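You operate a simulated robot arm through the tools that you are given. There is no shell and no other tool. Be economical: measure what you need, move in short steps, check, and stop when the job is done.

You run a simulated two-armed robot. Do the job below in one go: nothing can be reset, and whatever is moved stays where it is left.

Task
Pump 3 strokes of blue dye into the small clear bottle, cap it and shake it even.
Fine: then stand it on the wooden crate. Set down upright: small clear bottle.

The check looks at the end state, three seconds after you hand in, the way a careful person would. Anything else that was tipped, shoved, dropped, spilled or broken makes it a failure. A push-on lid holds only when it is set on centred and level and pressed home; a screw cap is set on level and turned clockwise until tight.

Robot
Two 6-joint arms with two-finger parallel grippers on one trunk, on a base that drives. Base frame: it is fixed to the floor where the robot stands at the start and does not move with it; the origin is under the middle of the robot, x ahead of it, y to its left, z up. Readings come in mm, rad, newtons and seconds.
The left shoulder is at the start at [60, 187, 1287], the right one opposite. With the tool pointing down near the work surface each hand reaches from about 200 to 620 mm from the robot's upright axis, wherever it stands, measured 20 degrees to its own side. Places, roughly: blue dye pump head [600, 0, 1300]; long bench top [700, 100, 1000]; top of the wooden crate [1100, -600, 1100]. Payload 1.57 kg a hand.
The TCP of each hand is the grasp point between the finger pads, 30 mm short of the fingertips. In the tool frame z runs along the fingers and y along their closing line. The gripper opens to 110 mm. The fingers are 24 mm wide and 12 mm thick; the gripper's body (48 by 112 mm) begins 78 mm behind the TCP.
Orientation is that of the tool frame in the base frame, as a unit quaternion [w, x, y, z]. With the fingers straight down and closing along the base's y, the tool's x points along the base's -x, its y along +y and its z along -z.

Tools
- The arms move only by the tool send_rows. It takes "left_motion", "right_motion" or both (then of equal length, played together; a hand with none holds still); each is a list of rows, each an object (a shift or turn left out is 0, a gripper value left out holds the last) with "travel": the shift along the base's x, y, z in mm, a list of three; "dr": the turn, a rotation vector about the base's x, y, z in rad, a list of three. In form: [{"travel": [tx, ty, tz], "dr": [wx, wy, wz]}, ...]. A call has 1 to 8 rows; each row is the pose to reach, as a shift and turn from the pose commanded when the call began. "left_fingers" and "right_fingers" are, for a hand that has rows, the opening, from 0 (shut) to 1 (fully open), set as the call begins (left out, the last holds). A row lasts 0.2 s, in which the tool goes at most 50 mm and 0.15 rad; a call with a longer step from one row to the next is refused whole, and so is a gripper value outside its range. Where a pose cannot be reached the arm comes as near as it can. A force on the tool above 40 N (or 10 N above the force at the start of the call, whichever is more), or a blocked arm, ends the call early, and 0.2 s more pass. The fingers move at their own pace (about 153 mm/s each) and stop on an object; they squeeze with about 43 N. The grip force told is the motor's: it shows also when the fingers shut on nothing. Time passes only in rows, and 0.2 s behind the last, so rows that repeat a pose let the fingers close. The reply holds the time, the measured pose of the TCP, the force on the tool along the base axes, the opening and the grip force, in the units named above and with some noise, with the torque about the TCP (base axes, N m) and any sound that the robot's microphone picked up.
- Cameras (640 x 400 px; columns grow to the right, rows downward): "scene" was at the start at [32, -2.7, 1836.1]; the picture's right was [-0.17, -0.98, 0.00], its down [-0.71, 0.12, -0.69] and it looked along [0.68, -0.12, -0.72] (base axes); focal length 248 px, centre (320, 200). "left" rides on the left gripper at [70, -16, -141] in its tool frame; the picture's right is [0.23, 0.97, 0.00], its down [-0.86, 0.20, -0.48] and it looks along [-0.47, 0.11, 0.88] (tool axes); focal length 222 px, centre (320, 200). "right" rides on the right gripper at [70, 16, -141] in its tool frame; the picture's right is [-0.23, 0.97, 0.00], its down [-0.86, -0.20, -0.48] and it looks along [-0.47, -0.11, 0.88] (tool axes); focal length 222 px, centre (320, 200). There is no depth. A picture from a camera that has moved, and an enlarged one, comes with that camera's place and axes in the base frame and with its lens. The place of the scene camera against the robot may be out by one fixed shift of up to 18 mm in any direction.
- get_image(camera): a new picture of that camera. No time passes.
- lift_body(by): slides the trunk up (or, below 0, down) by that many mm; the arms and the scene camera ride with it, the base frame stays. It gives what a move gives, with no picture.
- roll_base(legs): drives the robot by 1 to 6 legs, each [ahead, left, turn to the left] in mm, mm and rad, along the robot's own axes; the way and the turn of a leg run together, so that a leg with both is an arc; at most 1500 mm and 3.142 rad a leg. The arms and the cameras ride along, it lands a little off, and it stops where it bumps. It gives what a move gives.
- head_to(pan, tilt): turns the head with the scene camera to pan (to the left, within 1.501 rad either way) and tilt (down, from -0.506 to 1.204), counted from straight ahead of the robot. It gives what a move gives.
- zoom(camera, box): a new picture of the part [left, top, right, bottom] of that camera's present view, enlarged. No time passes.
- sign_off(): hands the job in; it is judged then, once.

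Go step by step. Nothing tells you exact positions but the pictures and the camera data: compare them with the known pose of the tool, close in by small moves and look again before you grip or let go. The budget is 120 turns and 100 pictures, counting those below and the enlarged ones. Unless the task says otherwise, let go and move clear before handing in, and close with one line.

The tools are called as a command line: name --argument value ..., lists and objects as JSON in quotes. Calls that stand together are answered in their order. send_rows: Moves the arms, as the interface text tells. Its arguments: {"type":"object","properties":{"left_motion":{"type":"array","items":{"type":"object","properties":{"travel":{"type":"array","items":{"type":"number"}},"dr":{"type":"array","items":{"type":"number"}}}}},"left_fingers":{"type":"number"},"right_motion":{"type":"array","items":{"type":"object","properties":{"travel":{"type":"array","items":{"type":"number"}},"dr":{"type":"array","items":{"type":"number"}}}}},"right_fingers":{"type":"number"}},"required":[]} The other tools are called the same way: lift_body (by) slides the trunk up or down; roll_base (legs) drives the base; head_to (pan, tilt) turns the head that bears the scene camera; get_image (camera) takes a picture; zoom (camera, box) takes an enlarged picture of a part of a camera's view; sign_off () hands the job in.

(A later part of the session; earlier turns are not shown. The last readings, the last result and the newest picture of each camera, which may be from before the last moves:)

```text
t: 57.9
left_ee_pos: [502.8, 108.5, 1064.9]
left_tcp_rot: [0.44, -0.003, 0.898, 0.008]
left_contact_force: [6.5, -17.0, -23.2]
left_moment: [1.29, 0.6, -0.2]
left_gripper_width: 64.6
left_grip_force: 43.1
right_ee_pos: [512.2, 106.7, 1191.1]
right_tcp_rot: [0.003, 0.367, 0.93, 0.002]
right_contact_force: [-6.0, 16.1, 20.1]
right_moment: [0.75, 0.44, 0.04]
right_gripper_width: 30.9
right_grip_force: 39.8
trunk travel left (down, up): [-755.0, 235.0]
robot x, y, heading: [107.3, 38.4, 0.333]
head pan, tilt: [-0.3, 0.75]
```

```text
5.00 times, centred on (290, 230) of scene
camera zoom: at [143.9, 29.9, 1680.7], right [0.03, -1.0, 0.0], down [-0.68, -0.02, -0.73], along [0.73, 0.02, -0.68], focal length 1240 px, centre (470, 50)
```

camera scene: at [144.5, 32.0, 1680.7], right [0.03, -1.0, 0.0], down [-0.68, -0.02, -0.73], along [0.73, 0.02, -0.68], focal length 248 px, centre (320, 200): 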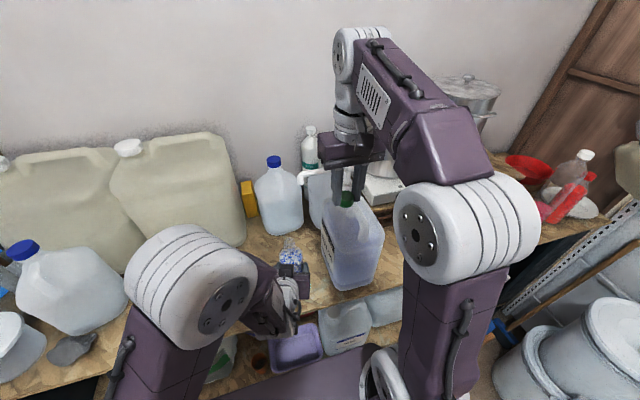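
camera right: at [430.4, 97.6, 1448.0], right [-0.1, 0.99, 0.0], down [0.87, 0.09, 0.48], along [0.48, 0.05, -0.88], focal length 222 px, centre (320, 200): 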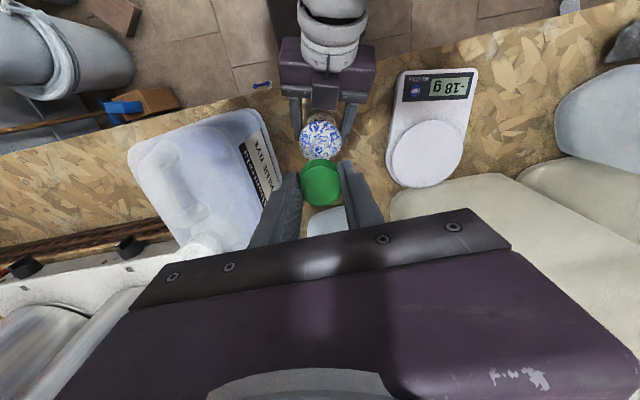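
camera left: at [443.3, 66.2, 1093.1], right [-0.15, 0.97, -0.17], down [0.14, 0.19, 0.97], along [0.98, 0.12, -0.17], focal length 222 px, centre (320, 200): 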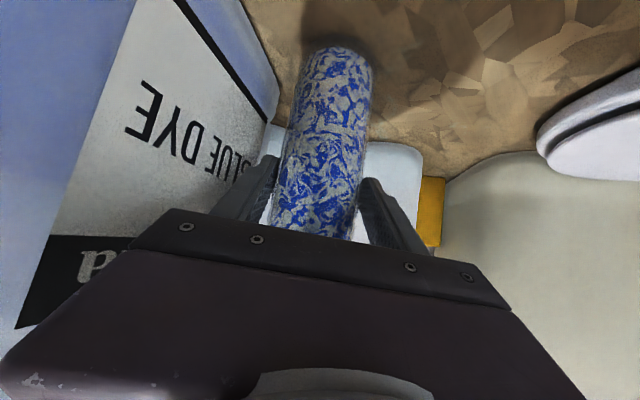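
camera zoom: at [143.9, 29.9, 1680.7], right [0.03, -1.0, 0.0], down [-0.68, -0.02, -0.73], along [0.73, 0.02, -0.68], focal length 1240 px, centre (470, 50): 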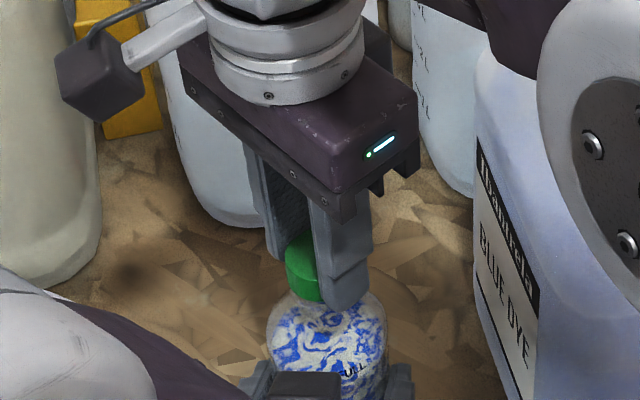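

The cap sits ~2.5 mm ahead of the TCP so turning shifted it; I compensate by (+0.6, +2.5) mm.

send_rows --right_motion '[{"travel": [0.2, 1.2, 0.5]}, {"travel": [0.4, 2.4, 0.5]}, {"travel": [0.4, 2.4, 0.5]}]'

```text
t: 58.7
left_ee_pos: [502.0, 109.3, 1064.7]
left_tcp_rot: [0.44, -0.005, 0.898, 0.008]
left_contact_force: [4.7, -5.7, -17.6]
left_moment: [0.48, 0.76, -0.07]
left_gripper_width: 64.4
left_grip_force: 42.8
right_ee_pos: [513.2, 108.5, 1191.6]
right_tcp_rot: [0.002, 0.365, 0.931, 0.0]
right_contact_force: [-5.6, 7.3, 12.7]
right_moment: [0.29, 0.17, -0.01]
right_gripper_width: 30.9
right_grip_force: 40.2
trunk travel left (down, up): [-755.0, 235.0]
robot x, y, heading: [103.8, 37.9, 0.334]
head pan, tilt: [-0.3, 0.75]
```

Nearly neutral. I recentre fully and continue turning clockwise, following the cap's centre.

send_rows --right_motion '[{"travel": [-1.2, 1.8, 0]}, {"travel": [-0.8, 2.1, 0], "dr": [0, 0, -0.14]}, {"travel": [-0.4, 2.3, 0], "dr": [0, 0, -0.28]}, {"travel": [0, 2.5, -0.3], "dr": [0, 0, -0.42]}, {"travel": [0.4, 2.6, -0.5], "dr": [0, 0, -0.56]}, {"travel": [0.8, 2.7, -0.7], "dr": [0, 0, -0.7]}, {"travel": [1.2, 2.7, -0.9], "dr": [0, 0, -0.84]}, {"travel": [1.6, 2.7, -1], "dr": [0, 0, -0.98]}]'

```text
t: 60.5
left_ee_pos: [500.8, 109.6, 1064.1]
left_tcp_rot: [0.442, -0.005, 0.897, 0.009]
left_contact_force: [-3.8, 17.9, -11.0]
left_moment: [-1.66, -0.41, 0.22]
left_gripper_width: 64.6
left_grip_force: 43.7
right_ee_pos: [515.0, 112.3, 1191.9]
right_tcp_rot: [0.003, 0.761, 0.648, 0.0]
right_contact_force: [4.1, -17.6, 6.0]
right_moment: [-0.55, 0.02, 0.0]
right_gripper_width: 30.8
right_grip_force: 39.9
trunk travel left (down, up): [-755.0, 235.0]
robot x, y, heading: [106.1, 35.8, 0.33]
head pan, tilt: [-0.3, 0.75]
```

I look at the cap now from the right camera and scene before going on.

zoom --camera "scene" --box '[260, 200, 310, 260]'

get_image --camera "right"

```text
6.67 times, centred on (285, 230) of scene
camera zoom: at [144.1, 30.0, 1680.7], right [0.03, -1.0, 0.0], down [-0.68, -0.02, -0.73], along [0.73, 0.02, -0.68], focal length 1654 px, centre (553, 0)
```

zoom: 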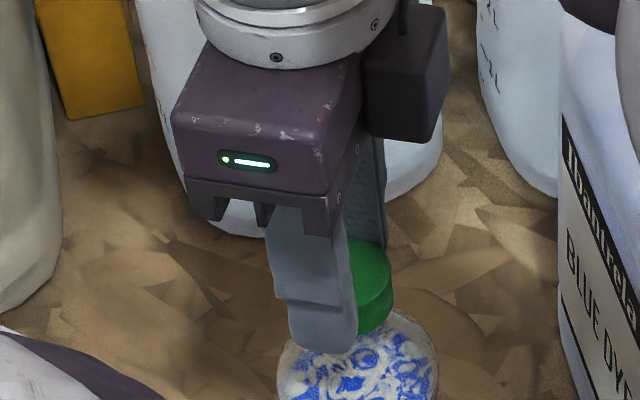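

```text
35 pictures are left
camera right: at [541.9, 177.7, 1332.4], right [0.92, -0.38, 0.0], down [-0.34, -0.81, 0.48], along [-0.18, -0.45, -0.88], focal length 222 px, centre (320, 200)
```

right: 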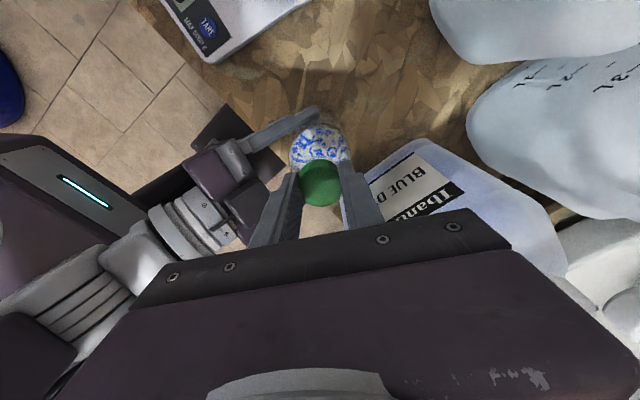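

The cap is over the mouth but pushed sideways; I relax back in y and check the force.

send_rows --right_motion '[{"travel": [0.5, -2, 0.5]}, {"travel": [1, -4, 0.5]}, {"travel": [1, -4, 0]}]'

```text
t: 61.3
left_ee_pos: [501.9, 108.9, 1065.9]
left_tcp_rot: [0.442, -0.002, 0.897, 0.008]
left_contact_force: [5.8, -6.5, -9.9]
left_moment: [0.61, 0.59, -0.03]
left_gripper_width: 64.5
left_grip_force: 43.1
right_ee_pos: [515.5, 109.0, 1191.7]
right_tcp_rot: [0.002, 0.761, 0.649, 0.001]
right_contact_force: [-4.9, 6.0, 5.8]
right_moment: [0.22, 0.22, 0.01]
right_gripper_width: 30.7
right_grip_force: 39.7
trunk travel left (down, up): [-755.0, 235.0]
robot x, y, heading: [103.0, 36.1, 0.328]
head pan, tilt: [-0.3, 0.75]
```

Neutral is about (514.5, 110). I recentre and keep turning with slight press.

send_rows --right_motion '[{"travel": [-1, 1, 0], "dr": [0, 0, -0.05]}, {"travel": [-1, 1, -0.5], "dr": [0, 0, -0.18]}, {"travel": [-1, 1, -1], "dr": [0, 0, -0.31]}, {"travel": [-1, 1, -1.5], "dr": [0, 0, -0.45]}, {"travel": [-1, 1, -1.5], "dr": [0, 0, -0.58]}, {"travel": [-1, 1, -1.5], "dr": [0, 0, -0.72]}, {"travel": [-1, 1, -1.5], "dr": [0, 0, -0.86]}, {"travel": [-1, 1, -1.5], "dr": [0, 0, -1.0]}]'

```text
t: 62.7
left_ee_pos: [503.5, 105.1, 1065.4]
left_tcp_rot: [0.444, 0.003, 0.896, 0.005]
left_contact_force: [1.4, -0.9, -0.3]
left_moment: [0.36, -0.3, -0.03]
left_gripper_width: 66.1
left_grip_force: 43.4
right_ee_pos: [522.4, 99.2, 1191.8]
right_tcp_rot: [-0.009, 0.931, 0.366, -0.001]
right_contact_force: [-0.7, 2.5, 5.1]
right_moment: [0.17, 0.27, 0.0]
right_gripper_width: 30.6
right_grip_force: 39.6
right hand out of reach, approached as far as the arm can: row 6
trunk travel left (down, up): [-755.0, 235.0]
robot x, y, heading: [105.7, 37.9, 0.333]
head pan, tilt: [-0.3, 0.75]
stopped in row 6 (left hand): the force on the tool passed its limit at 45 N (the readings are from after the stop); the commanded pose is now the measured one
```

The right wrist hit its limit and dragged sideways. I check the state.

zoom --camera "scene" --box '[250, 190, 330, 290]'

get_image --camera "left"

```text
4.00 times, centred on (290, 240) of scene
camera zoom: at [142.9, 29.6, 1680.8], right [0.03, -1.0, 0.0], down [-0.68, -0.02, -0.73], along [0.73, 0.02, -0.68], focal length 992 px, centre (440, 40)
```

zoom: 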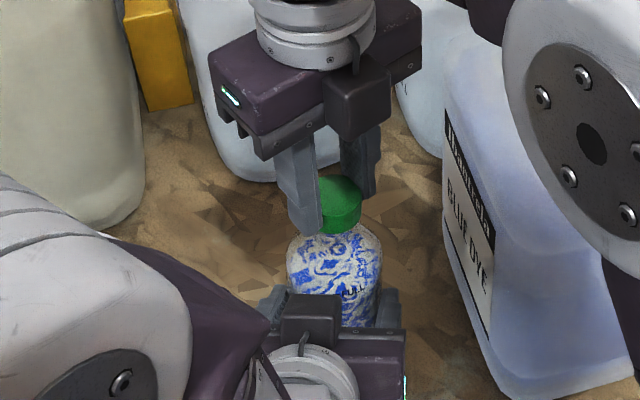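

```text
33 pictures are left
camera left: at [348.8, 89.3, 1095.2], right [-0.14, 0.98, -0.17], down [0.14, 0.19, 0.97], along [0.98, 0.11, -0.16], focal length 222 px, centre (320, 200)
```

left: 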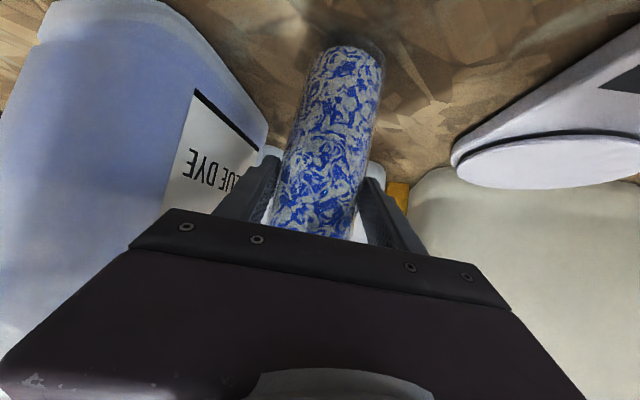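

Cap still sits over the neck. I open the right hand, raise it straight up, and unwind the wrist.

send_rows --right_motion '[{"travel": [0, 0, 0]}, {"travel": [0, 0, 0]}, {"travel": [0, 0, 20]}, {"travel": [0, 0, 50]}, {"travel": [0, 0, 80]}]' --right_fingers 0.55

zoom --camera "scene" --box '[250, 190, 330, 290]'

```text
t: 63.9
left_ee_pos: [503.7, 105.7, 1065.4]
left_tcp_rot: [0.444, 0.002, 0.896, 0.006]
left_contact_force: [0.1, -0.4, -4.9]
left_moment: [0.01, 0.07, 0.0]
left_gripper_width: 64.8
left_grip_force: 43.4
right_ee_pos: [521.9, 97.7, 1269.7]
right_tcp_rot: [-0.008, 0.931, 0.366, -0.002]
right_contact_force: [0.1, -0.4, -0.2]
right_moment: [-0.02, 0.0, 0.04]
right_gripper_width: 60.5
right_grip_force: 0.0
trunk travel left (down, up): [-755.0, 235.0]
robot x, y, heading: [104.0, 35.2, 0.33]
head pan, tilt: [-0.3, 0.75]
```

```text
4.00 times, centred on (290, 240) of scene
camera zoom: at [143.9, 29.9, 1680.7], right [0.03, -1.0, 0.0], down [-0.68, -0.02, -0.73], along [0.73, 0.02, -0.68], focal length 992 px, centre (440, 40)
```

zoom: 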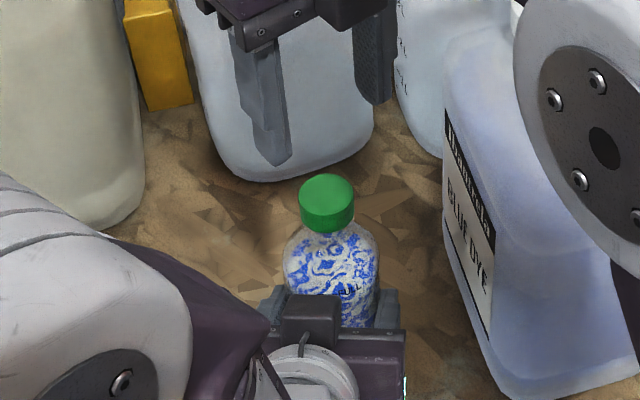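

Cap sits level on the neck. I unwind the wrist well counter-clockwise, above the bottle.

send_rows --right_motion '[{"travel": [-1, 1, 5], "dr": [0, 0, 0.15]}, {"travel": [-2, 2, 5], "dr": [0, 0, 0.3]}, {"travel": [-3, 3, 5], "dr": [0, 0, 0.45]}, {"travel": [-4, 4, 5], "dr": [0, 0, 0.6]}, {"travel": [-5, 5, 5], "dr": [0, 0, 0.75]}, {"travel": [-6, 6, 5], "dr": [0, 0, 0.9]}, {"travel": [-7, 7, 5], "dr": [0, 0, 1.05]}, {"travel": [-8, 8, 5], "dr": [0, 0, 1.2]}]'

send_rows --right_motion '[{"dr": [0, 0, 0.15]}, {"dr": [0, 0, 0.3]}, {"dr": [0, 0, 0.45]}, {"dr": [0, 0, 0.6]}, {"dr": [0, 0, 0.75]}, {"dr": [0, 0, 0.9]}, {"dr": [0, 0, 1.05]}, {"dr": [0, 0, 1.2]}]'

send_rows --right_motion '[{"dr": [0, 0, 0.15]}, {"dr": [0, 0, 0.3]}, {"dr": [0, 0, 0.45]}, {"dr": [0, 0, 0.6]}, {"dr": [0, 0, 0.75]}, {"dr": [0, 0, 0.9]}, {"dr": [0, 0, 1.05]}, {"dr": [0, 0, 1.2]}]'

get_image --camera "right"

```text
t: 65.7
left_ee_pos: [504.0, 105.2, 1066.2]
left_tcp_rot: [0.443, 0.003, 0.897, 0.005]
left_contact_force: [-0.1, -0.4, -5.1]
left_moment: [-0.01, 0.05, 0.0]
left_gripper_width: 64.7
left_grip_force: 43.1
right_ee_pos: [515.6, 106.1, 1276.5]
right_tcp_rot: [-0.005, 0.56, 0.828, -0.006]
right_contact_force: [0.5, -0.3, -0.2]
right_moment: [-0.04, 0.04, 0.04]
right_gripper_width: 60.5
right_grip_force: 0.1
trunk travel left (down, up): [-755.0, 235.0]
robot x, y, heading: [102.1, 33.2, 0.326]
head pan, tilt: [-0.3, 0.75]
```

```text
t: 67.5
left_ee_pos: [503.7, 105.5, 1066.7]
left_tcp_rot: [0.443, 0.002, 0.896, 0.005]
left_contact_force: [-0.3, -1.4, -4.9]
left_moment: [0.03, 0.07, 0.0]
left_gripper_width: 64.9
left_grip_force: 43.0
right_ee_pos: [514.9, 106.7, 1276.4]
right_tcp_rot: [-0.001, -0.005, 1.0, -0.008]
right_contact_force: [1.0, 0.2, -0.4]
right_moment: [0.01, 0.01, 0.01]
right_gripper_width: 60.7
right_grip_force: 0.0
trunk travel left (down, up): [-755.0, 235.0]
robot x, y, heading: [104.1, 38.5, 0.336]
head pan, tilt: [-0.3, 0.75]
```

```text
t: 69.3
left_ee_pos: [505.3, 105.6, 1065.3]
left_tcp_rot: [0.443, 0.002, 0.897, 0.006]
left_contact_force: [0.3, 0.4, -4.1]
left_moment: [0.01, 0.07, -0.01]
left_gripper_width: 64.7
left_grip_force: 43.2
right_ee_pos: [514.5, 106.0, 1275.1]
right_tcp_rot: [0.004, -0.568, 0.823, -0.007]
right_contact_force: [-0.3, 0.6, 1.0]
right_moment: [0.02, 0.03, 0.02]
right_gripper_width: 60.4
right_grip_force: 0.1
trunk travel left (down, up): [-755.0, 235.0]
robot x, y, heading: [103.7, 37.9, 0.331]
head pan, tilt: [-0.3, 0.75]
```

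```text
31 pictures are left
camera right: at [473.4, 47.1, 1416.9], right [-0.83, 0.56, -0.02], down [0.48, 0.73, 0.48], along [0.28, 0.39, -0.88], focal length 222 px, centre (320, 200)
```

right: 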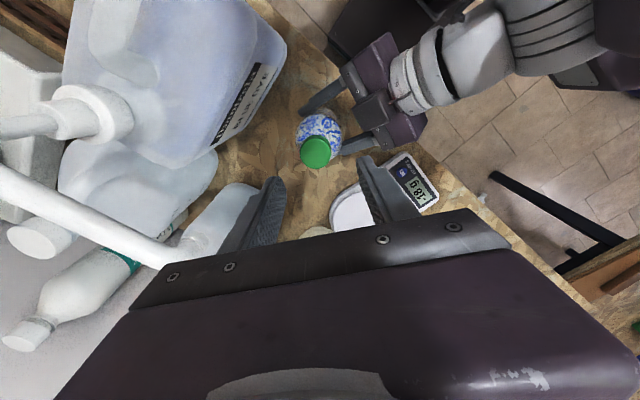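

Cap centre is near (521, 101), so the bottle leans a couple of degrees in the grip. I loosen the left hand briefly so it stands true on the bench, then regrip.

send_rows --left_motion '[{"travel": [0, 0, -1]}, {"travel": [0, 0, -2]}]'

send_rows --left_motion '[{"travel": [0, 0, 0]}, {"travel": [0, 0, 0]}, {"travel": [0, 0, 0]}, {"travel": [0, 0, 0]}]' --left_fingers 0.65

zoom --camera "right" --box '[260, 80, 400, 200]'

zoom --camera "scene" --box '[250, 190, 330, 290]'

```text
t: 69.9
left_ee_pos: [504.7, 106.3, 1065.7]
left_tcp_rot: [0.445, 0.002, 0.896, 0.005]
left_contact_force: [-1.6, 1.2, 7.0]
left_moment: [0.04, -0.19, 0.03]
left_gripper_width: 64.7
left_grip_force: 42.9
right_ee_pos: [513.4, 106.1, 1276.0]
right_tcp_rot: [0.004, -0.567, 0.824, -0.008]
right_contact_force: [0.4, 0.1, 1.3]
right_moment: [0.01, 0.0, 0.01]
right_gripper_width: 60.8
right_grip_force: 0.1
trunk travel left (down, up): [-755.0, 235.0]
robot x, y, heading: [104.0, 36.1, 0.325]
head pan, tilt: [-0.3, 0.75]
```

```text
t: 70.9
left_ee_pos: [503.4, 105.5, 1064.3]
left_tcp_rot: [0.444, 0.002, 0.896, 0.006]
left_contact_force: [-0.8, -0.2, 0.4]
left_moment: [-0.03, -0.02, 0.01]
left_gripper_width: 71.5
left_grip_force: 0.0
right_ee_pos: [514.5, 106.5, 1275.6]
right_tcp_rot: [0.003, -0.567, 0.824, -0.007]
right_contact_force: [0.9, 0.3, -1.0]
right_moment: [0.02, 0.05, 0.04]
right_gripper_width: 60.7
right_grip_force: 0.1
trunk travel left (down, up): [-755.0, 235.0]
robot x, y, heading: [106.3, 36.5, 0.333]
head pan, tilt: [-0.3, 0.75]
```

```text
3.33 times, centred on (330, 140) of right
camera zoom: at [472.8, 47.1, 1417.0], right [-0.83, 0.56, -0.02], down [0.48, 0.73, 0.48], along [0.28, 0.39, -0.88], focal length 740 px, centre (287, 400)
```

zoom: 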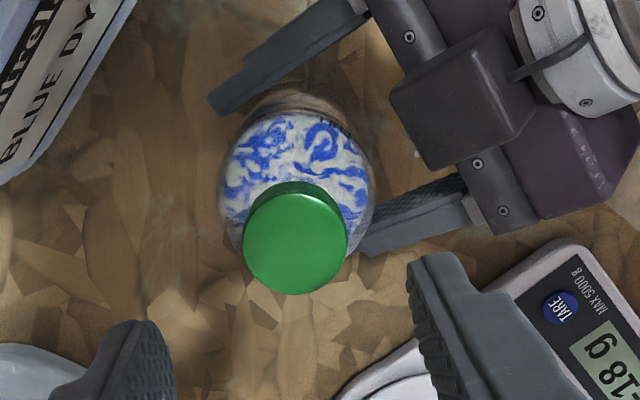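

```text
4.00 times, centred on (290, 240) of scene
camera zoom: at [143.5, 29.8, 1680.7], right [0.03, -1.0, 0.0], down [-0.68, -0.02, -0.73], along [0.73, 0.02, -0.68], focal length 992 px, centre (440, 40)
```

zoom: 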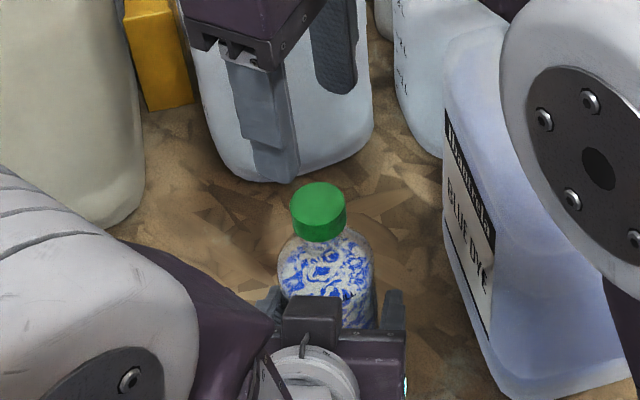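

Bottle now stands true with the cap at (514, 107). I regrip with the left hand, then lower the right over the cap and grip.

send_rows --left_motion '[{"travel": [0, 1, 0]}, {"travel": [0, 1, 0]}, {"travel": [0, 1, 0]}]' --left_fingers 0

send_rows --right_motion '[{"travel": [0, 0.5, -35]}, {"travel": [0, 0.5, -65]}, {"travel": [0, 0.5, -80]}, {"travel": [0, 0.5, -84]}]'

send_rows --right_motion '[{"travel": [0, 0, 0]}, {"travel": [0, 0, 0]}, {"travel": [0, 0, 0]}]' --right_fingers 0

zoom --camera "right" --box '[260, 80, 400, 230]'

```text
t: 71.7
left_ee_pos: [503.8, 106.0, 1063.4]
left_tcp_rot: [0.443, 0.002, 0.896, 0.006]
left_contact_force: [0.8, -0.7, 0.0]
left_moment: [-0.24, -0.06, -0.01]
left_gripper_width: 64.5
left_grip_force: 43.0
right_ee_pos: [514.8, 105.7, 1275.6]
right_tcp_rot: [0.004, -0.567, 0.824, -0.007]
right_contact_force: [0.2, -0.5, 0.2]
right_moment: [-0.02, -0.01, -0.03]
right_gripper_width: 60.6
right_grip_force: 0.2
trunk travel left (down, up): [-755.0, 235.0]
robot x, y, heading: [105.4, 32.7, 0.329]
head pan, tilt: [-0.3, 0.75]
```

```text
t: 72.7
left_ee_pos: [502.8, 105.3, 1063.7]
left_tcp_rot: [0.443, 0.002, 0.897, 0.007]
left_contact_force: [0.7, -1.0, -0.1]
left_moment: [-0.23, -0.04, 0.03]
left_gripper_width: 64.9
left_grip_force: 43.0
right_ee_pos: [515.1, 107.3, 1191.4]
right_tcp_rot: [0.003, -0.567, 0.824, -0.007]
right_contact_force: [0.9, -0.1, -0.2]
right_moment: [-0.01, 0.01, 0.01]
right_gripper_width: 60.3
right_grip_force: 0.1
trunk travel left (down, up): [-755.0, 235.0]
robot x, y, heading: [102.5, 34.5, 0.329]
head pan, tilt: [-0.3, 0.75]
```

```text
t: 73.5
left_ee_pos: [502.6, 107.0, 1064.4]
left_tcp_rot: [0.443, 0.003, 0.896, 0.006]
left_contact_force: [1.4, -1.9, -0.3]
left_moment: [-0.13, 0.16, -0.02]
left_gripper_width: 65.0
left_grip_force: 43.4
right_ee_pos: [514.4, 106.6, 1190.4]
right_tcp_rot: [0.003, -0.567, 0.824, -0.007]
right_contact_force: [-2.6, 1.0, -0.1]
right_moment: [0.03, 0.13, -0.01]
right_gripper_width: 31.4
right_grip_force: 39.6
trunk travel left (down, up): [-755.0, 235.0]
robot x, y, heading: [104.9, 33.8, 0.332]
head pan, tilt: [-0.3, 0.75]
```

```text
2.67 times, centred on (330, 155) of right
camera zoom: at [473.1, 47.6, 1332.6], right [-0.83, 0.56, -0.02], down [0.48, 0.73, 0.48], along [0.28, 0.39, -0.88], focal length 592 px, centre (293, 320)
```

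zoom: 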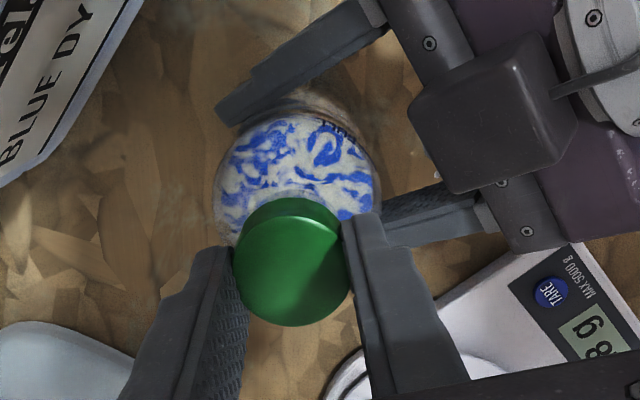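

Gripped. Now turn clockwise again from this wound-back position with light pressure.

send_rows --right_motion '[{"travel": [0, 0, -0.5], "dr": [0, 0, -0.13]}, {"travel": [0, 0, -1], "dr": [0, 0, -0.27]}, {"travel": [0, 0, -1.5], "dr": [0, 0, -0.41]}, {"travel": [0, 0, -1.5], "dr": [0, 0, -0.55]}, {"travel": [0, 0, -1.5], "dr": [0, 0, -0.7]}]'

```text
t: 74.7
left_ee_pos: [503.8, 106.8, 1065.5]
left_tcp_rot: [0.443, 0.001, 0.897, 0.007]
left_contact_force: [-11.5, 4.5, 1.3]
left_moment: [-0.94, -1.3, 0.02]
left_gripper_width: 65.0
left_grip_force: 43.2
right_ee_pos: [514.5, 107.0, 1189.8]
right_tcp_rot: [0.001, -0.25, 0.968, -0.009]
right_contact_force: [11.5, -5.2, -0.1]
right_moment: [-0.11, -0.11, -0.01]
right_gripper_width: 31.2
right_grip_force: 40.4
trunk travel left (down, up): [-755.0, 235.0]
robot x, y, heading: [101.6, 30.6, 0.332]
head pan, tilt: [-0.3, 0.75]
```

The cap is ~4.5 mm behind the TCP. I reopen, centre the TCP on it at about (513, 102.6), and regrip.

send_rows --right_motion '[{"travel": [0, 0, 0]}, {"travel": [0, 0, 0]}, {"travel": [-0.8, -2.2, 0]}, {"travel": [-1.5, -4.3, 0]}]' --right_fingers 0.42

zoom --camera "right" --box '[260, 80, 400, 230]'

```text
t: 75.7
left_ee_pos: [503.6, 107.0, 1064.3]
left_tcp_rot: [0.443, 0.003, 0.897, 0.006]
left_contact_force: [-0.9, -0.3, 0.1]
left_moment: [-0.16, 0.14, -0.05]
left_gripper_width: 64.7
left_grip_force: 43.2
right_ee_pos: [511.9, 102.2, 1191.0]
right_tcp_rot: [0.001, -0.25, 0.968, -0.009]
right_contact_force: [-0.4, -0.2, 0.3]
right_moment: [-0.02, -0.01, 0.01]
right_gripper_width: 46.4
right_grip_force: 0.1
trunk travel left (down, up): [-755.0, 235.0]
robot x, y, heading: [103.8, 32.4, 0.333]
head pan, tilt: [-0.3, 0.75]
```

```text
2.67 times, centred on (330, 155) of right
camera zoom: at [443.5, 84.2, 1331.7], right [-0.27, 0.96, -0.02], down [0.84, 0.25, 0.48], along [0.47, 0.12, -0.88], focal length 592 px, centre (293, 320)
```

zoom: 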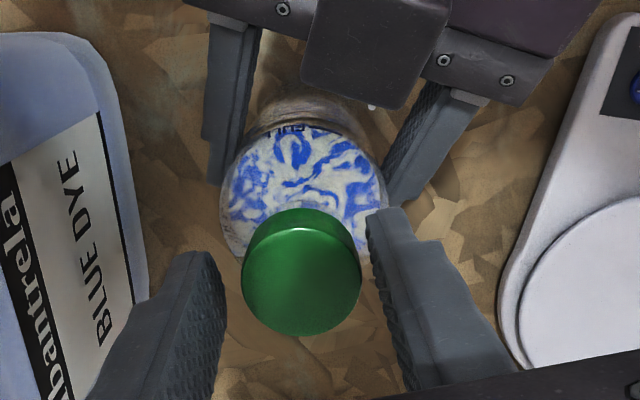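

Small correction (+1.2, +1.6) and close, then turn clockwise.

send_rows --right_motion '[{"travel": [1.2, 1.6, -0.5]}]'

send_rows --right_motion '[{"travel": [0, 0, 0]}, {"travel": [0, 0, 0]}, {"travel": [0, 0, -0.5], "dr": [0, 0, -0.13]}, {"travel": [0, 0, -1], "dr": [0, 0, -0.27]}, {"travel": [0, 0, -1.5], "dr": [0, 0, -0.41]}, {"travel": [0, 0, -2], "dr": [0, 0, -0.55]}, {"travel": [0, 0, -2.5], "dr": [0, 0, -0.7]}, {"travel": [0, 0, -3], "dr": [0, 0, -0.84]}]' --right_fingers 0

```text
t: 76.1
left_ee_pos: [504.4, 106.5, 1064.1]
left_tcp_rot: [0.443, 0.002, 0.897, 0.007]
left_contact_force: [-1.3, -1.1, -0.7]
left_moment: [-0.11, 0.17, -0.02]
left_gripper_width: 65.0
left_grip_force: 43.2
right_ee_pos: [513.4, 104.4, 1190.3]
right_tcp_rot: [0.001, -0.25, 0.968, -0.008]
right_contact_force: [-0.4, -0.2, -0.1]
right_moment: [-0.01, -0.01, 0.0]
right_gripper_width: 46.1
right_grip_force: 0.1
trunk travel left (down, up): [-755.0, 235.0]
robot x, y, heading: [103.1, 36.6, 0.332]
head pan, tilt: [-0.3, 0.75]
```

```text
t: 78.0
left_ee_pos: [503.4, 106.8, 1063.7]
left_tcp_rot: [0.444, 0.002, 0.896, 0.006]
left_contact_force: [1.7, -1.0, -0.4]
left_moment: [-0.45, -0.31, 0.02]
left_gripper_width: 64.7
left_grip_force: 42.5
right_ee_pos: [513.6, 104.5, 1189.1]
right_tcp_rot: [-0.002, 0.168, 0.986, -0.007]
right_contact_force: [0.7, 0.1, 4.9]
right_moment: [0.07, 0.21, 0.0]
right_gripper_width: 31.5
right_grip_force: 40.5
trunk travel left (down, up): [-755.0, 235.0]
robot x, y, heading: [106.7, 39.5, 0.333]
head pan, tilt: [-0.3, 0.75]
stopped in row 8 (right hand): the force on the tool passed its limit at 41 N (the readings are from after the stop); the commanded pose is now the measured one
```

Centred with no side load now. I continue turning with only minimal press to feel for threads tightening.

send_rows --right_motion '[{"travel": [0, 0, -0.3], "dr": [0, 0, -0.14]}, {"travel": [0, 0, -0.5], "dr": [0, 0, -0.28]}, {"travel": [0, 0, -0.8], "dr": [0, 0, -0.42]}, {"travel": [0, 0, -1.0], "dr": [0, 0, -0.56]}, {"travel": [0, 0, -1.2], "dr": [0, 0, -0.7]}, {"travel": [0, 0, -1.4], "dr": [0, 0, -0.84]}, {"travel": [0, 0, -1.6], "dr": [0, 0, -0.98]}, {"travel": [0, 0, -1.8], "dr": [0, 0, -1.12]}]'

zoom --camera "scene" --box '[250, 190, 330, 290]'

```text
t: 79.8
left_ee_pos: [504.5, 105.6, 1063.9]
left_tcp_rot: [0.443, 0.002, 0.896, 0.006]
left_contact_force: [-0.3, -0.7, 3.9]
left_moment: [0.02, -0.22, -0.57]
left_gripper_width: 64.9
left_grip_force: 43.1
right_ee_pos: [514.8, 104.0, 1185.7]
right_tcp_rot: [-0.006, 0.667, 0.745, -0.005]
right_contact_force: [0.9, 1.1, 0.6]
right_moment: [-0.02, 0.0, 0.58]
right_gripper_width: 32.0
right_grip_force: 40.2
trunk travel left (down, up): [-755.0, 235.0]
robot x, y, heading: [104.7, 35.9, 0.327]
head pan, tilt: [-0.3, 0.75]
```

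```text
4.00 times, centred on (290, 240) of scene
camera zoom: at [143.1, 29.9, 1680.7], right [0.03, -1.0, 0.0], down [-0.68, -0.02, -0.73], along [0.73, 0.02, -0.68], focal length 992 px, centre (440, 40)
```

zoom: 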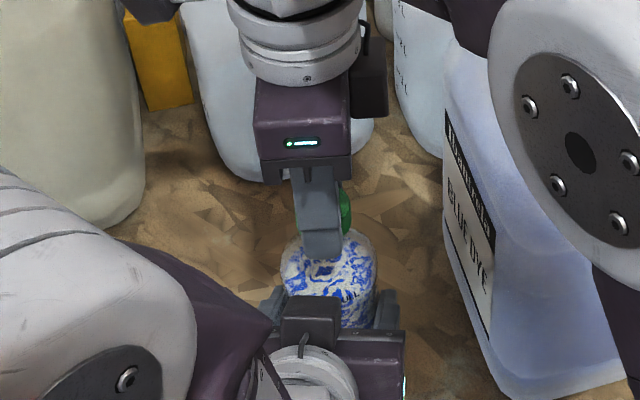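

Threads are engaged: the cap dropped 3 mm and torque has risen to 0.58 N·m. A bit more.

send_rows --right_motion '[{"travel": [0, 0, 0], "dr": [0, 0, -0.12]}, {"travel": [0, 0, 0], "dr": [0, 0, -0.24]}, {"travel": [0, 0, 0], "dr": [0, 0, -0.36]}, {"travel": [0, 0, 0], "dr": [0, 0, -0.48]}]'

```text
t: 80.8
left_ee_pos: [503.7, 106.7, 1064.3]
left_tcp_rot: [0.443, 0.002, 0.896, 0.006]
left_contact_force: [2.0, 0.7, 4.9]
left_moment: [-0.28, 0.12, -0.72]
left_gripper_width: 64.6
left_grip_force: 43.0
right_ee_pos: [514.5, 104.1, 1186.2]
right_tcp_rot: [-0.006, 0.825, 0.565, -0.003]
right_contact_force: [-1.3, -0.2, 1.1]
right_moment: [0.01, -0.07, 0.72]
right_gripper_width: 31.7
right_grip_force: 40.3
trunk travel left (down, up): [-755.0, 235.0]
robot x, y, heading: [106.3, 36.5, 0.326]
head pan, tilt: [-0.3, 0.75]
```

Torque 0.72 N·m with no further drop: near tight. I regrip once to confirm.

send_rows --right_motion '[{"travel": [0, 0, 0]}, {"travel": [0, 0, 0]}, {"dr": [0, 0, 0.15]}, {"dr": [0, 0, 0.3]}, {"dr": [0, 0, 0.45]}, {"dr": [0, 0, 0.6]}, {"dr": [0, 0, 0.75]}, {"dr": [0, 0, 0.9]}]' --right_fingers 0.42

send_rows --right_motion '[{"travel": [0, 0, 0]}, {"travel": [0, 0, 0]}, {"travel": [0, 0, 0]}, {"dr": [0, 0, -0.15]}, {"dr": [0, 0, -0.3]}, {"dr": [0, 0, -0.45]}]' --right_fingers 0

send_rows --right_motion '[{"dr": [0, 0, -0.15]}, {"dr": [0, 0, -0.3]}, {"dr": [0, 0, -0.4]}]'

```text
t: 82.7
left_ee_pos: [503.8, 106.7, 1063.9]
left_tcp_rot: [0.443, 0.002, 0.896, 0.007]
left_contact_force: [0.7, -0.6, 4.6]
left_moment: [-0.29, -0.07, -0.01]
left_gripper_width: 64.5
left_grip_force: 42.8
right_ee_pos: [513.7, 104.8, 1185.1]
right_tcp_rot: [-0.004, 0.494, 0.87, -0.005]
right_contact_force: [-0.2, 0.2, 0.0]
right_moment: [0.02, 0.01, 0.01]
right_gripper_width: 46.2
right_grip_force: 0.1
trunk travel left (down, up): [-755.0, 235.0]
robot x, y, heading: [106.8, 37.0, 0.333]
head pan, tilt: [-0.3, 0.75]
```

```text
t: 84.0
left_ee_pos: [502.6, 105.2, 1063.8]
left_tcp_rot: [0.443, 0.001, 0.896, 0.007]
left_contact_force: [1.9, 0.3, 3.6]
left_moment: [-0.36, 0.1, -0.54]
left_gripper_width: 64.7
left_grip_force: 42.9
right_ee_pos: [512.6, 104.6, 1186.3]
right_tcp_rot: [-0.005, 0.677, 0.736, -0.003]
right_contact_force: [-1.0, -0.6, 0.0]
right_moment: [-0.05, 0.0, 0.59]
right_gripper_width: 32.0
right_grip_force: 40.5
trunk travel left (down, up): [-755.0, 235.0]
robot x, y, heading: [103.4, 36.1, 0.329]
head pan, tilt: [-0.3, 0.75]
```

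```text
t: 84.8
left_ee_pos: [503.6, 105.7, 1064.0]
left_tcp_rot: [0.442, 0.002, 0.897, 0.006]
left_contact_force: [-0.1, -1.2, 4.9]
left_moment: [-0.11, -0.14, -0.68]
left_gripper_width: 64.8
left_grip_force: 42.8
right_ee_pos: [514.2, 104.3, 1187.3]
right_tcp_rot: [-0.006, 0.81, 0.586, -0.002]
right_contact_force: [1.2, 0.8, -1.4]
right_moment: [0.03, -0.13, 0.64]
right_gripper_width: 31.8
right_grip_force: 40.6
trunk travel left (down, up): [-755.0, 235.0]
robot x, y, heading: [100.9, 34.9, 0.329]
head pan, tilt: [-0.3, 0.75]
```

Torque rises at once and slips at ~0.65 N·m: the cap is tight. I open the right hand, raise it and move it clear to the right.

send_rows --right_motion '[{"travel": [0, 0, 0]}, {"travel": [0, 0, 0]}, {"travel": [0, 0, 40]}, {"travel": [0, 0, 85], "dr": [0, 0, 0.15]}, {"travel": [0, 0, 130], "dr": [0, 0, 0.3]}, {"travel": [0, 0, 160], "dr": [0, 0, 0.45]}, {"travel": [0, -40, 160], "dr": [0, 0, 0.6]}, {"travel": [0, -85, 160], "dr": [0, 0, 0.75]}]' --right_fingers 0.5

zoom --camera "scene" --box '[250, 190, 330, 290]'

send_rows --right_motion '[{"travel": [-10, -35, 0], "dr": [0, 0, 0.15]}, {"travel": [-20, -70, 0], "dr": [0, 0, 0.3]}, {"travel": [-30, -105, 0], "dr": [0, 0, 0.45]}, {"travel": [-40, -140, 0], "dr": [0, 0, 0.6]}, {"travel": [-50, -175, 0], "dr": [0, 0, 0.75]}, {"travel": [-60, -210, 0], "dr": [0, 0, 0.9]}, {"travel": [-70, -245, 0], "dr": [0, 0, 1.05]}, {"travel": [-80, -280, 0], "dr": [0, 0, 1.2]}]'

```text
t: 86.7
left_ee_pos: [502.9, 107.1, 1063.0]
left_tcp_rot: [0.443, 0.002, 0.896, 0.007]
left_contact_force: [0.5, 1.4, 4.7]
left_moment: [-0.18, -0.01, 0.02]
left_gripper_width: 64.7
left_grip_force: 43.1
right_ee_pos: [514.9, 19.0, 1344.8]
right_tcp_rot: [-0.004, 0.537, 0.843, -0.005]
right_contact_force: [-0.1, -0.3, -0.1]
right_moment: [0.01, -0.02, -0.01]
right_gripper_width: 55.3
right_grip_force: 0.1
trunk travel left (down, up): [-755.0, 235.0]
robot x, y, heading: [107.3, 37.5, 0.334]
head pan, tilt: [-0.3, 0.75]
```

```text
4.00 times, centred on (290, 240) of scene
camera zoom: at [142.9, 29.0, 1680.7], right [0.03, -1.0, 0.0], down [-0.68, -0.02, -0.73], along [0.73, 0.02, -0.68], focal length 992 px, centre (440, 40)
```

zoom: 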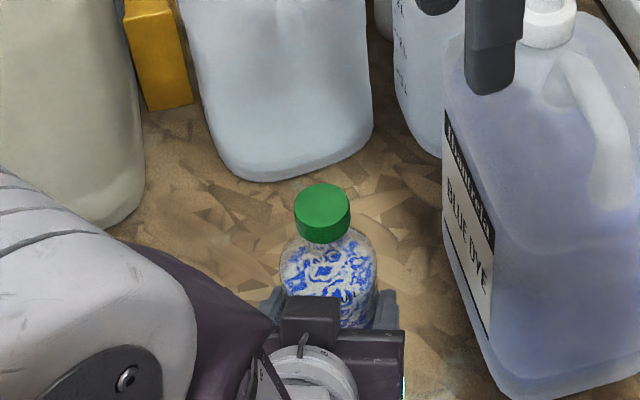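

```text
t: 88.5
left_ee_pos: [504.0, 106.6, 1064.7]
left_tcp_rot: [0.443, 0.002, 0.897, 0.007]
left_contact_force: [0.5, 1.9, 4.3]
left_moment: [-0.07, 0.02, 0.05]
left_gripper_width: 64.9
left_grip_force: 43.0
right_ee_pos: [432.2, -261.9, 1345.7]
right_tcp_rot: [0.0, -0.032, 0.999, -0.007]
right_contact_force: [0.1, 0.3, 0.1]
right_moment: [0.02, 0.0, 0.02]
right_gripper_width: 54.9
right_grip_force: 0.1
trunk travel left (down, up): [-755.0, 235.0]
robot x, y, heading: [104.4, 39.0, 0.327]
head pan, tilt: [-0.3, 0.75]
```

Cap is on level. I lift the bottle clear and shake it.

send_rows --left_motion '[{"travel": [-5, 0, 20]}, {"travel": [-10, 5, 60]}, {"travel": [-10, 10, 100]}, {"travel": [-10, 10, 140]}]'

send_rows --left_motion '[{"travel": [0, 0, -45]}, {"travel": [0, 0, 0]}, {"travel": [0, 0, -45]}, {"travel": [0, 0, 0]}, {"travel": [0, 0, -45]}, {"travel": [0, 0, 0]}, {"travel": [0, 0, -45]}, {"travel": [0, 0, 0]}]'

zoom --camera "scene" --box '[220, 130, 340, 290]'

```text
t: 89.5
left_ee_pos: [492.3, 117.4, 1205.2]
left_tcp_rot: [0.442, 0.002, 0.897, 0.005]
left_contact_force: [-0.5, -1.2, -5.4]
left_moment: [0.02, 0.07, -0.01]
left_gripper_width: 64.5
left_grip_force: 42.5
right_ee_pos: [433.8, -260.1, 1347.3]
right_tcp_rot: [-0.001, -0.033, 0.999, -0.007]
right_contact_force: [-1.0, 0.4, -0.6]
right_moment: [0.03, 0.0, 0.01]
right_gripper_width: 55.2
right_grip_force: 0.1
trunk travel left (down, up): [-755.0, 235.0]
robot x, y, heading: [103.1, 33.4, 0.327]
head pan, tilt: [-0.3, 0.75]
```

```text
t: 91.2
left_ee_pos: [493.0, 117.5, 1203.2]
left_tcp_rot: [0.442, 0.002, 0.897, 0.006]
left_contact_force: [-0.2, -0.5, -4.4]
left_moment: [-0.01, 0.02, -0.01]
left_gripper_width: 64.9
left_grip_force: 43.5
right_ee_pos: [433.3, -259.7, 1347.0]
right_tcp_rot: [-0.001, -0.032, 0.999, -0.006]
right_contact_force: [-0.7, -0.2, -1.3]
right_moment: [0.0, -0.04, -0.02]
right_gripper_width: 55.1
right_grip_force: 0.0
trunk travel left (down, up): [-755.0, 235.0]
robot x, y, heading: [104.5, 35.4, 0.329]
head pan, tilt: [-0.3, 0.75]
```

```text
2.50 times, centred on (280, 210) of scene
camera zoom: at [142.8, 30.2, 1680.7], right [0.03, -1.0, 0.0], down [-0.68, -0.02, -0.73], along [0.73, 0.02, -0.68], focal length 620 px, centre (420, 175)
```

zoom: 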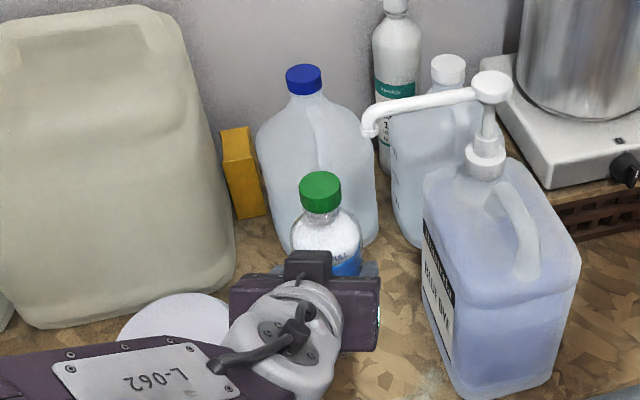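

It is mixing. A few more rounds of shaking, then I check the colour.

send_rows --left_motion '[{"travel": [0, 0, -45]}, {"travel": [0, 0, 0]}, {"travel": [0, 0, -45]}, {"travel": [0, 0, 0]}, {"travel": [0, 0, -45]}, {"travel": [0, 0, 0]}, {"travel": [0, 0, -45]}, {"travel": [0, 0, 0]}]'

send_rows --left_motion '[{"travel": [0, 0, -45]}, {"travel": [0, 0, 0]}, {"travel": [0, 0, -45]}, {"travel": [0, 0, 0]}, {"travel": [0, 0, -45]}, {"travel": [0, 0, 0]}, {"travel": [0, 0, -45]}, {"travel": [0, 0, 0]}]'

send_rows --left_motion '[{"travel": [0, 0, -45]}, {"travel": [0, 0, 0]}, {"travel": [0, 0, -45]}, {"travel": [0, 0, 0]}, {"travel": [0, 0, -45]}, {"travel": [0, 0, 0]}, {"travel": [0, 0, -45]}, {"travel": [0, 0, 0]}]'

zoom --camera "left" --box '[230, 40, 420, 240]'

```text
t: 93.0
left_ee_pos: [493.3, 116.9, 1205.2]
left_tcp_rot: [0.443, 0.002, 0.897, 0.006]
left_contact_force: [-0.7, 1.5, -4.8]
left_moment: [-0.01, 0.06, 0.0]
left_gripper_width: 64.5
left_grip_force: 43.0
right_ee_pos: [433.5, -260.5, 1346.4]
right_tcp_rot: [-0.001, -0.032, 0.999, -0.007]
right_contact_force: [-0.2, -0.5, 0.6]
right_moment: [-0.02, -0.04, 0.02]
right_gripper_width: 55.0
right_grip_force: 0.2
trunk travel left (down, up): [-755.0, 235.0]
robot x, y, heading: [107.7, 35.5, 0.329]
head pan, tilt: [-0.3, 0.75]
```

```text
t: 94.8
left_ee_pos: [493.4, 118.2, 1204.2]
left_tcp_rot: [0.442, 0.002, 0.897, 0.006]
left_contact_force: [0.3, -0.4, -5.5]
left_moment: [-0.02, 0.03, 0.0]
left_gripper_width: 64.5
left_grip_force: 42.6
right_ee_pos: [432.2, -260.7, 1347.0]
right_tcp_rot: [0.0, -0.033, 0.999, -0.007]
right_contact_force: [-0.2, 0.3, 0.0]
right_moment: [-0.01, 0.0, -0.05]
right_gripper_width: 54.9
right_grip_force: 0.0
trunk travel left (down, up): [-755.0, 235.0]
robot x, y, heading: [106.3, 33.6, 0.332]
head pan, tilt: [-0.3, 0.75]
```

```text
t: 96.7
left_ee_pos: [492.6, 116.0, 1203.4]
left_tcp_rot: [0.442, 0.002, 0.897, 0.006]
left_contact_force: [-1.0, 0.2, -4.8]
left_moment: [0.0, 0.09, 0.0]
left_gripper_width: 64.7
left_grip_force: 43.5
right_ee_pos: [432.4, -260.6, 1346.2]
right_tcp_rot: [0.0, -0.033, 0.999, -0.007]
right_contact_force: [-0.2, 0.5, -0.2]
right_moment: [-0.04, -0.02, -0.02]
right_gripper_width: 54.8
right_grip_force: 0.1
trunk travel left (down, up): [-755.0, 235.0]
robot x, y, heading: [107.2, 37.5, 0.329]
head pan, tilt: [-0.3, 0.75]
```

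```text
2.00 times, centred on (325, 140) of left
camera zoom: at [338.5, 100.0, 1233.3], right [-0.14, 0.98, -0.17], down [0.14, 0.19, 0.97], along [0.98, 0.11, -0.16], focal length 444 px, centre (310, 320)
```

zoom: 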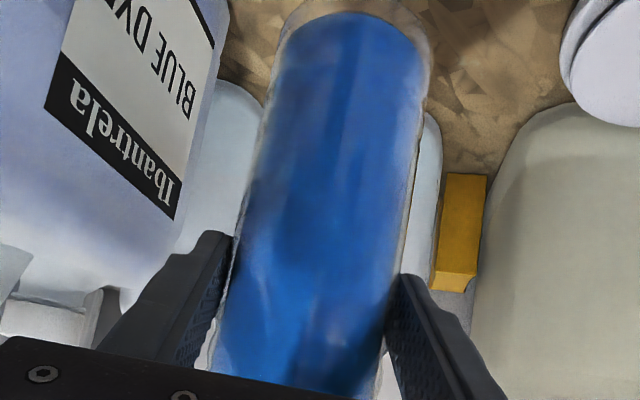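

The liquid is an even blue and the cap tight. Now for the drive to the crate: I look at the floor on the right for obstacles.

head_to --pan -1.3 --tilt 0.8

get_image --camera "scene"

```text
t: 97.9
left_ee_pos: [493.9, 115.5, 1203.7]
left_tcp_rot: [0.442, 0.002, 0.897, 0.007]
left_contact_force: [-0.6, 0.5, -4.1]
left_moment: [-0.01, 0.06, 0.01]
left_gripper_width: 64.4
left_grip_force: 42.8
right_ee_pos: [434.0, -261.2, 1346.0]
right_tcp_rot: [-0.001, -0.032, 0.999, -0.007]
right_contact_force: [-0.3, -0.8, 0.2]
right_moment: [-0.01, 0.01, 0.01]
right_gripper_width: 54.8
right_grip_force: 0.0
trunk travel left (down, up): [-755.0, 235.0]
robot x, y, heading: [106.4, 34.5, 0.329]
head pan, tilt: [-1.3, 0.799]
```

```text
22 pictures are left
camera scene: at [106.6, -39.0, 1676.8], right [-0.82, -0.57, 0.0], down [-0.41, 0.59, -0.7], along [0.39, -0.57, -0.72], focal length 248 px, centre (320, 200)
```

scene: 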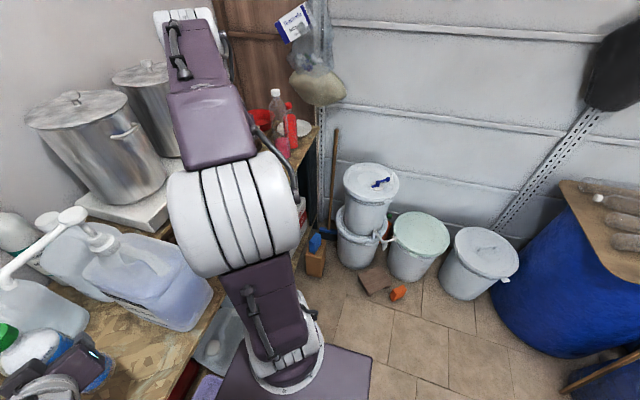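

Driving far right is blocked by buckets and a box on the floor, so the right hand must do the placing. I set the bottle back on the bench and release it with the left hand.

send_rows --left_motion '[{"travel": [3, -3, -40]}, {"travel": [6, -6, -80]}, {"travel": [10, -8, -115]}, {"travel": [10, -10, -130]}, {"travel": [10, -10, -136]}, {"travel": [10, -10, -139]}, {"travel": [10, -10, -141]}]'

```text
t: 99.5
left_ee_pos: [503.9, 105.4, 1065.4]
left_tcp_rot: [0.444, 0.002, 0.896, 0.006]
left_contact_force: [-1.7, 0.9, 9.0]
left_moment: [-0.17, 0.13, -0.02]
left_gripper_width: 64.6
left_grip_force: 43.0
right_ee_pos: [430.9, -261.1, 1346.9]
right_tcp_rot: [0.0, -0.032, 0.999, -0.006]
right_contact_force: [-0.3, 0.0, -0.6]
right_moment: [0.02, 0.02, -0.03]
right_gripper_width: 55.3
right_grip_force: 0.0
trunk travel left (down, up): [-755.0, 235.0]
robot x, y, heading: [105.8, 38.5, 0.334]
head pan, tilt: [-1.3, 0.799]
```

It stands on the bench. I open the left fingers, back straight out, then up and left.

send_rows --left_motion '[{"travel": [0, 0, 0]}, {"travel": [0, 0, 0]}, {"travel": [-15, 0, 0]}, {"travel": [-30, 0, 0]}, {"travel": [-42, 0, 0]}]' --left_fingers 0.72

send_rows --left_motion '[{"travel": [-10, 0, 15]}, {"travel": [-10, 5, 50]}, {"travel": [-10, 10, 90]}, {"travel": [-10, 20, 130]}, {"travel": [-10, 35, 170]}, {"travel": [-10, 70, 200]}, {"travel": [-10, 110, 210]}, {"travel": [-10, 150, 210]}]' --left_fingers 0.9

head_to --pan -0.3 --tilt 0.75

get_image --camera "scene"

```text
t: 100.7
left_ee_pos: [468.0, 100.2, 1076.8]
left_tcp_rot: [0.442, 0.002, 0.897, 0.009]
left_contact_force: [-0.1, -0.2, 0.0]
left_moment: [0.01, 0.03, -0.01]
left_gripper_width: 79.2
left_grip_force: 0.0
left hand out of reach, approached as far as the arm can: row 3, 4, 5
right_ee_pos: [433.1, -261.0, 1346.4]
right_tcp_rot: [0.0, -0.032, 0.999, -0.007]
right_contact_force: [-0.2, 0.2, 0.6]
right_moment: [-0.02, 0.0, -0.01]
right_gripper_width: 55.1
right_grip_force: 0.1
trunk travel left (down, up): [-755.0, 235.0]
robot x, y, heading: [104.2, 34.7, 0.33]
head pan, tilt: [-1.3, 0.799]
```

```text
t: 102.5
left_ee_pos: [476.1, 251.2, 1278.7]
left_tcp_rot: [0.442, -0.001, 0.897, 0.007]
left_contact_force: [0.0, 0.6, -0.6]
left_moment: [0.03, 0.03, -0.01]
left_gripper_width: 99.0
left_grip_force: 0.0
left hand out of reach, approached as far as the arm can: row 1, 2, 6, 7, 8
right_ee_pos: [432.7, -259.5, 1347.6]
right_tcp_rot: [-0.001, -0.033, 0.999, -0.007]
right_contact_force: [-0.4, -0.3, -0.3]
right_moment: [0.01, -0.02, -0.04]
right_gripper_width: 55.0
right_grip_force: 0.0
trunk travel left (down, up): [-755.0, 235.0]
robot x, y, heading: [103.8, 34.2, 0.33]
head pan, tilt: [-1.3, 0.799]
```

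```text
t: 103.8
left_ee_pos: [475.9, 248.9, 1277.6]
left_tcp_rot: [0.44, 0.002, 0.898, 0.006]
left_contact_force: [-0.8, 0.1, -0.5]
left_moment: [0.01, 0.0, 0.01]
left_gripper_width: 98.9
left_grip_force: 0.1
right_ee_pos: [433.1, -261.6, 1346.2]
right_tcp_rot: [0.0, -0.032, 0.999, -0.008]
right_contact_force: [-0.8, -1.0, -0.1]
right_moment: [0.0, 0.01, -0.05]
right_gripper_width: 55.0
right_grip_force: 0.0
trunk travel left (down, up): [-755.0, 235.0]
robot x, y, heading: [104.2, 35.7, 0.332]
head pan, tilt: [-0.3, 0.75]
```

```text
21 pictures are left
camera scene: at [143.3, 29.8, 1680.8], right [0.03, -1.0, 0.0], down [-0.68, -0.02, -0.73], along [0.73, 0.02, -0.68], focal length 248 px, centre (320, 200)
```

scene: 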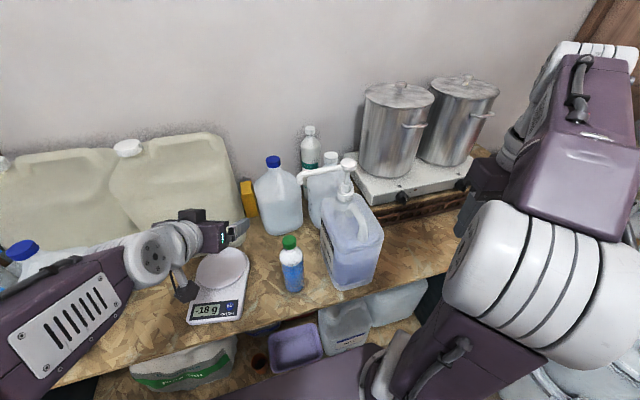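

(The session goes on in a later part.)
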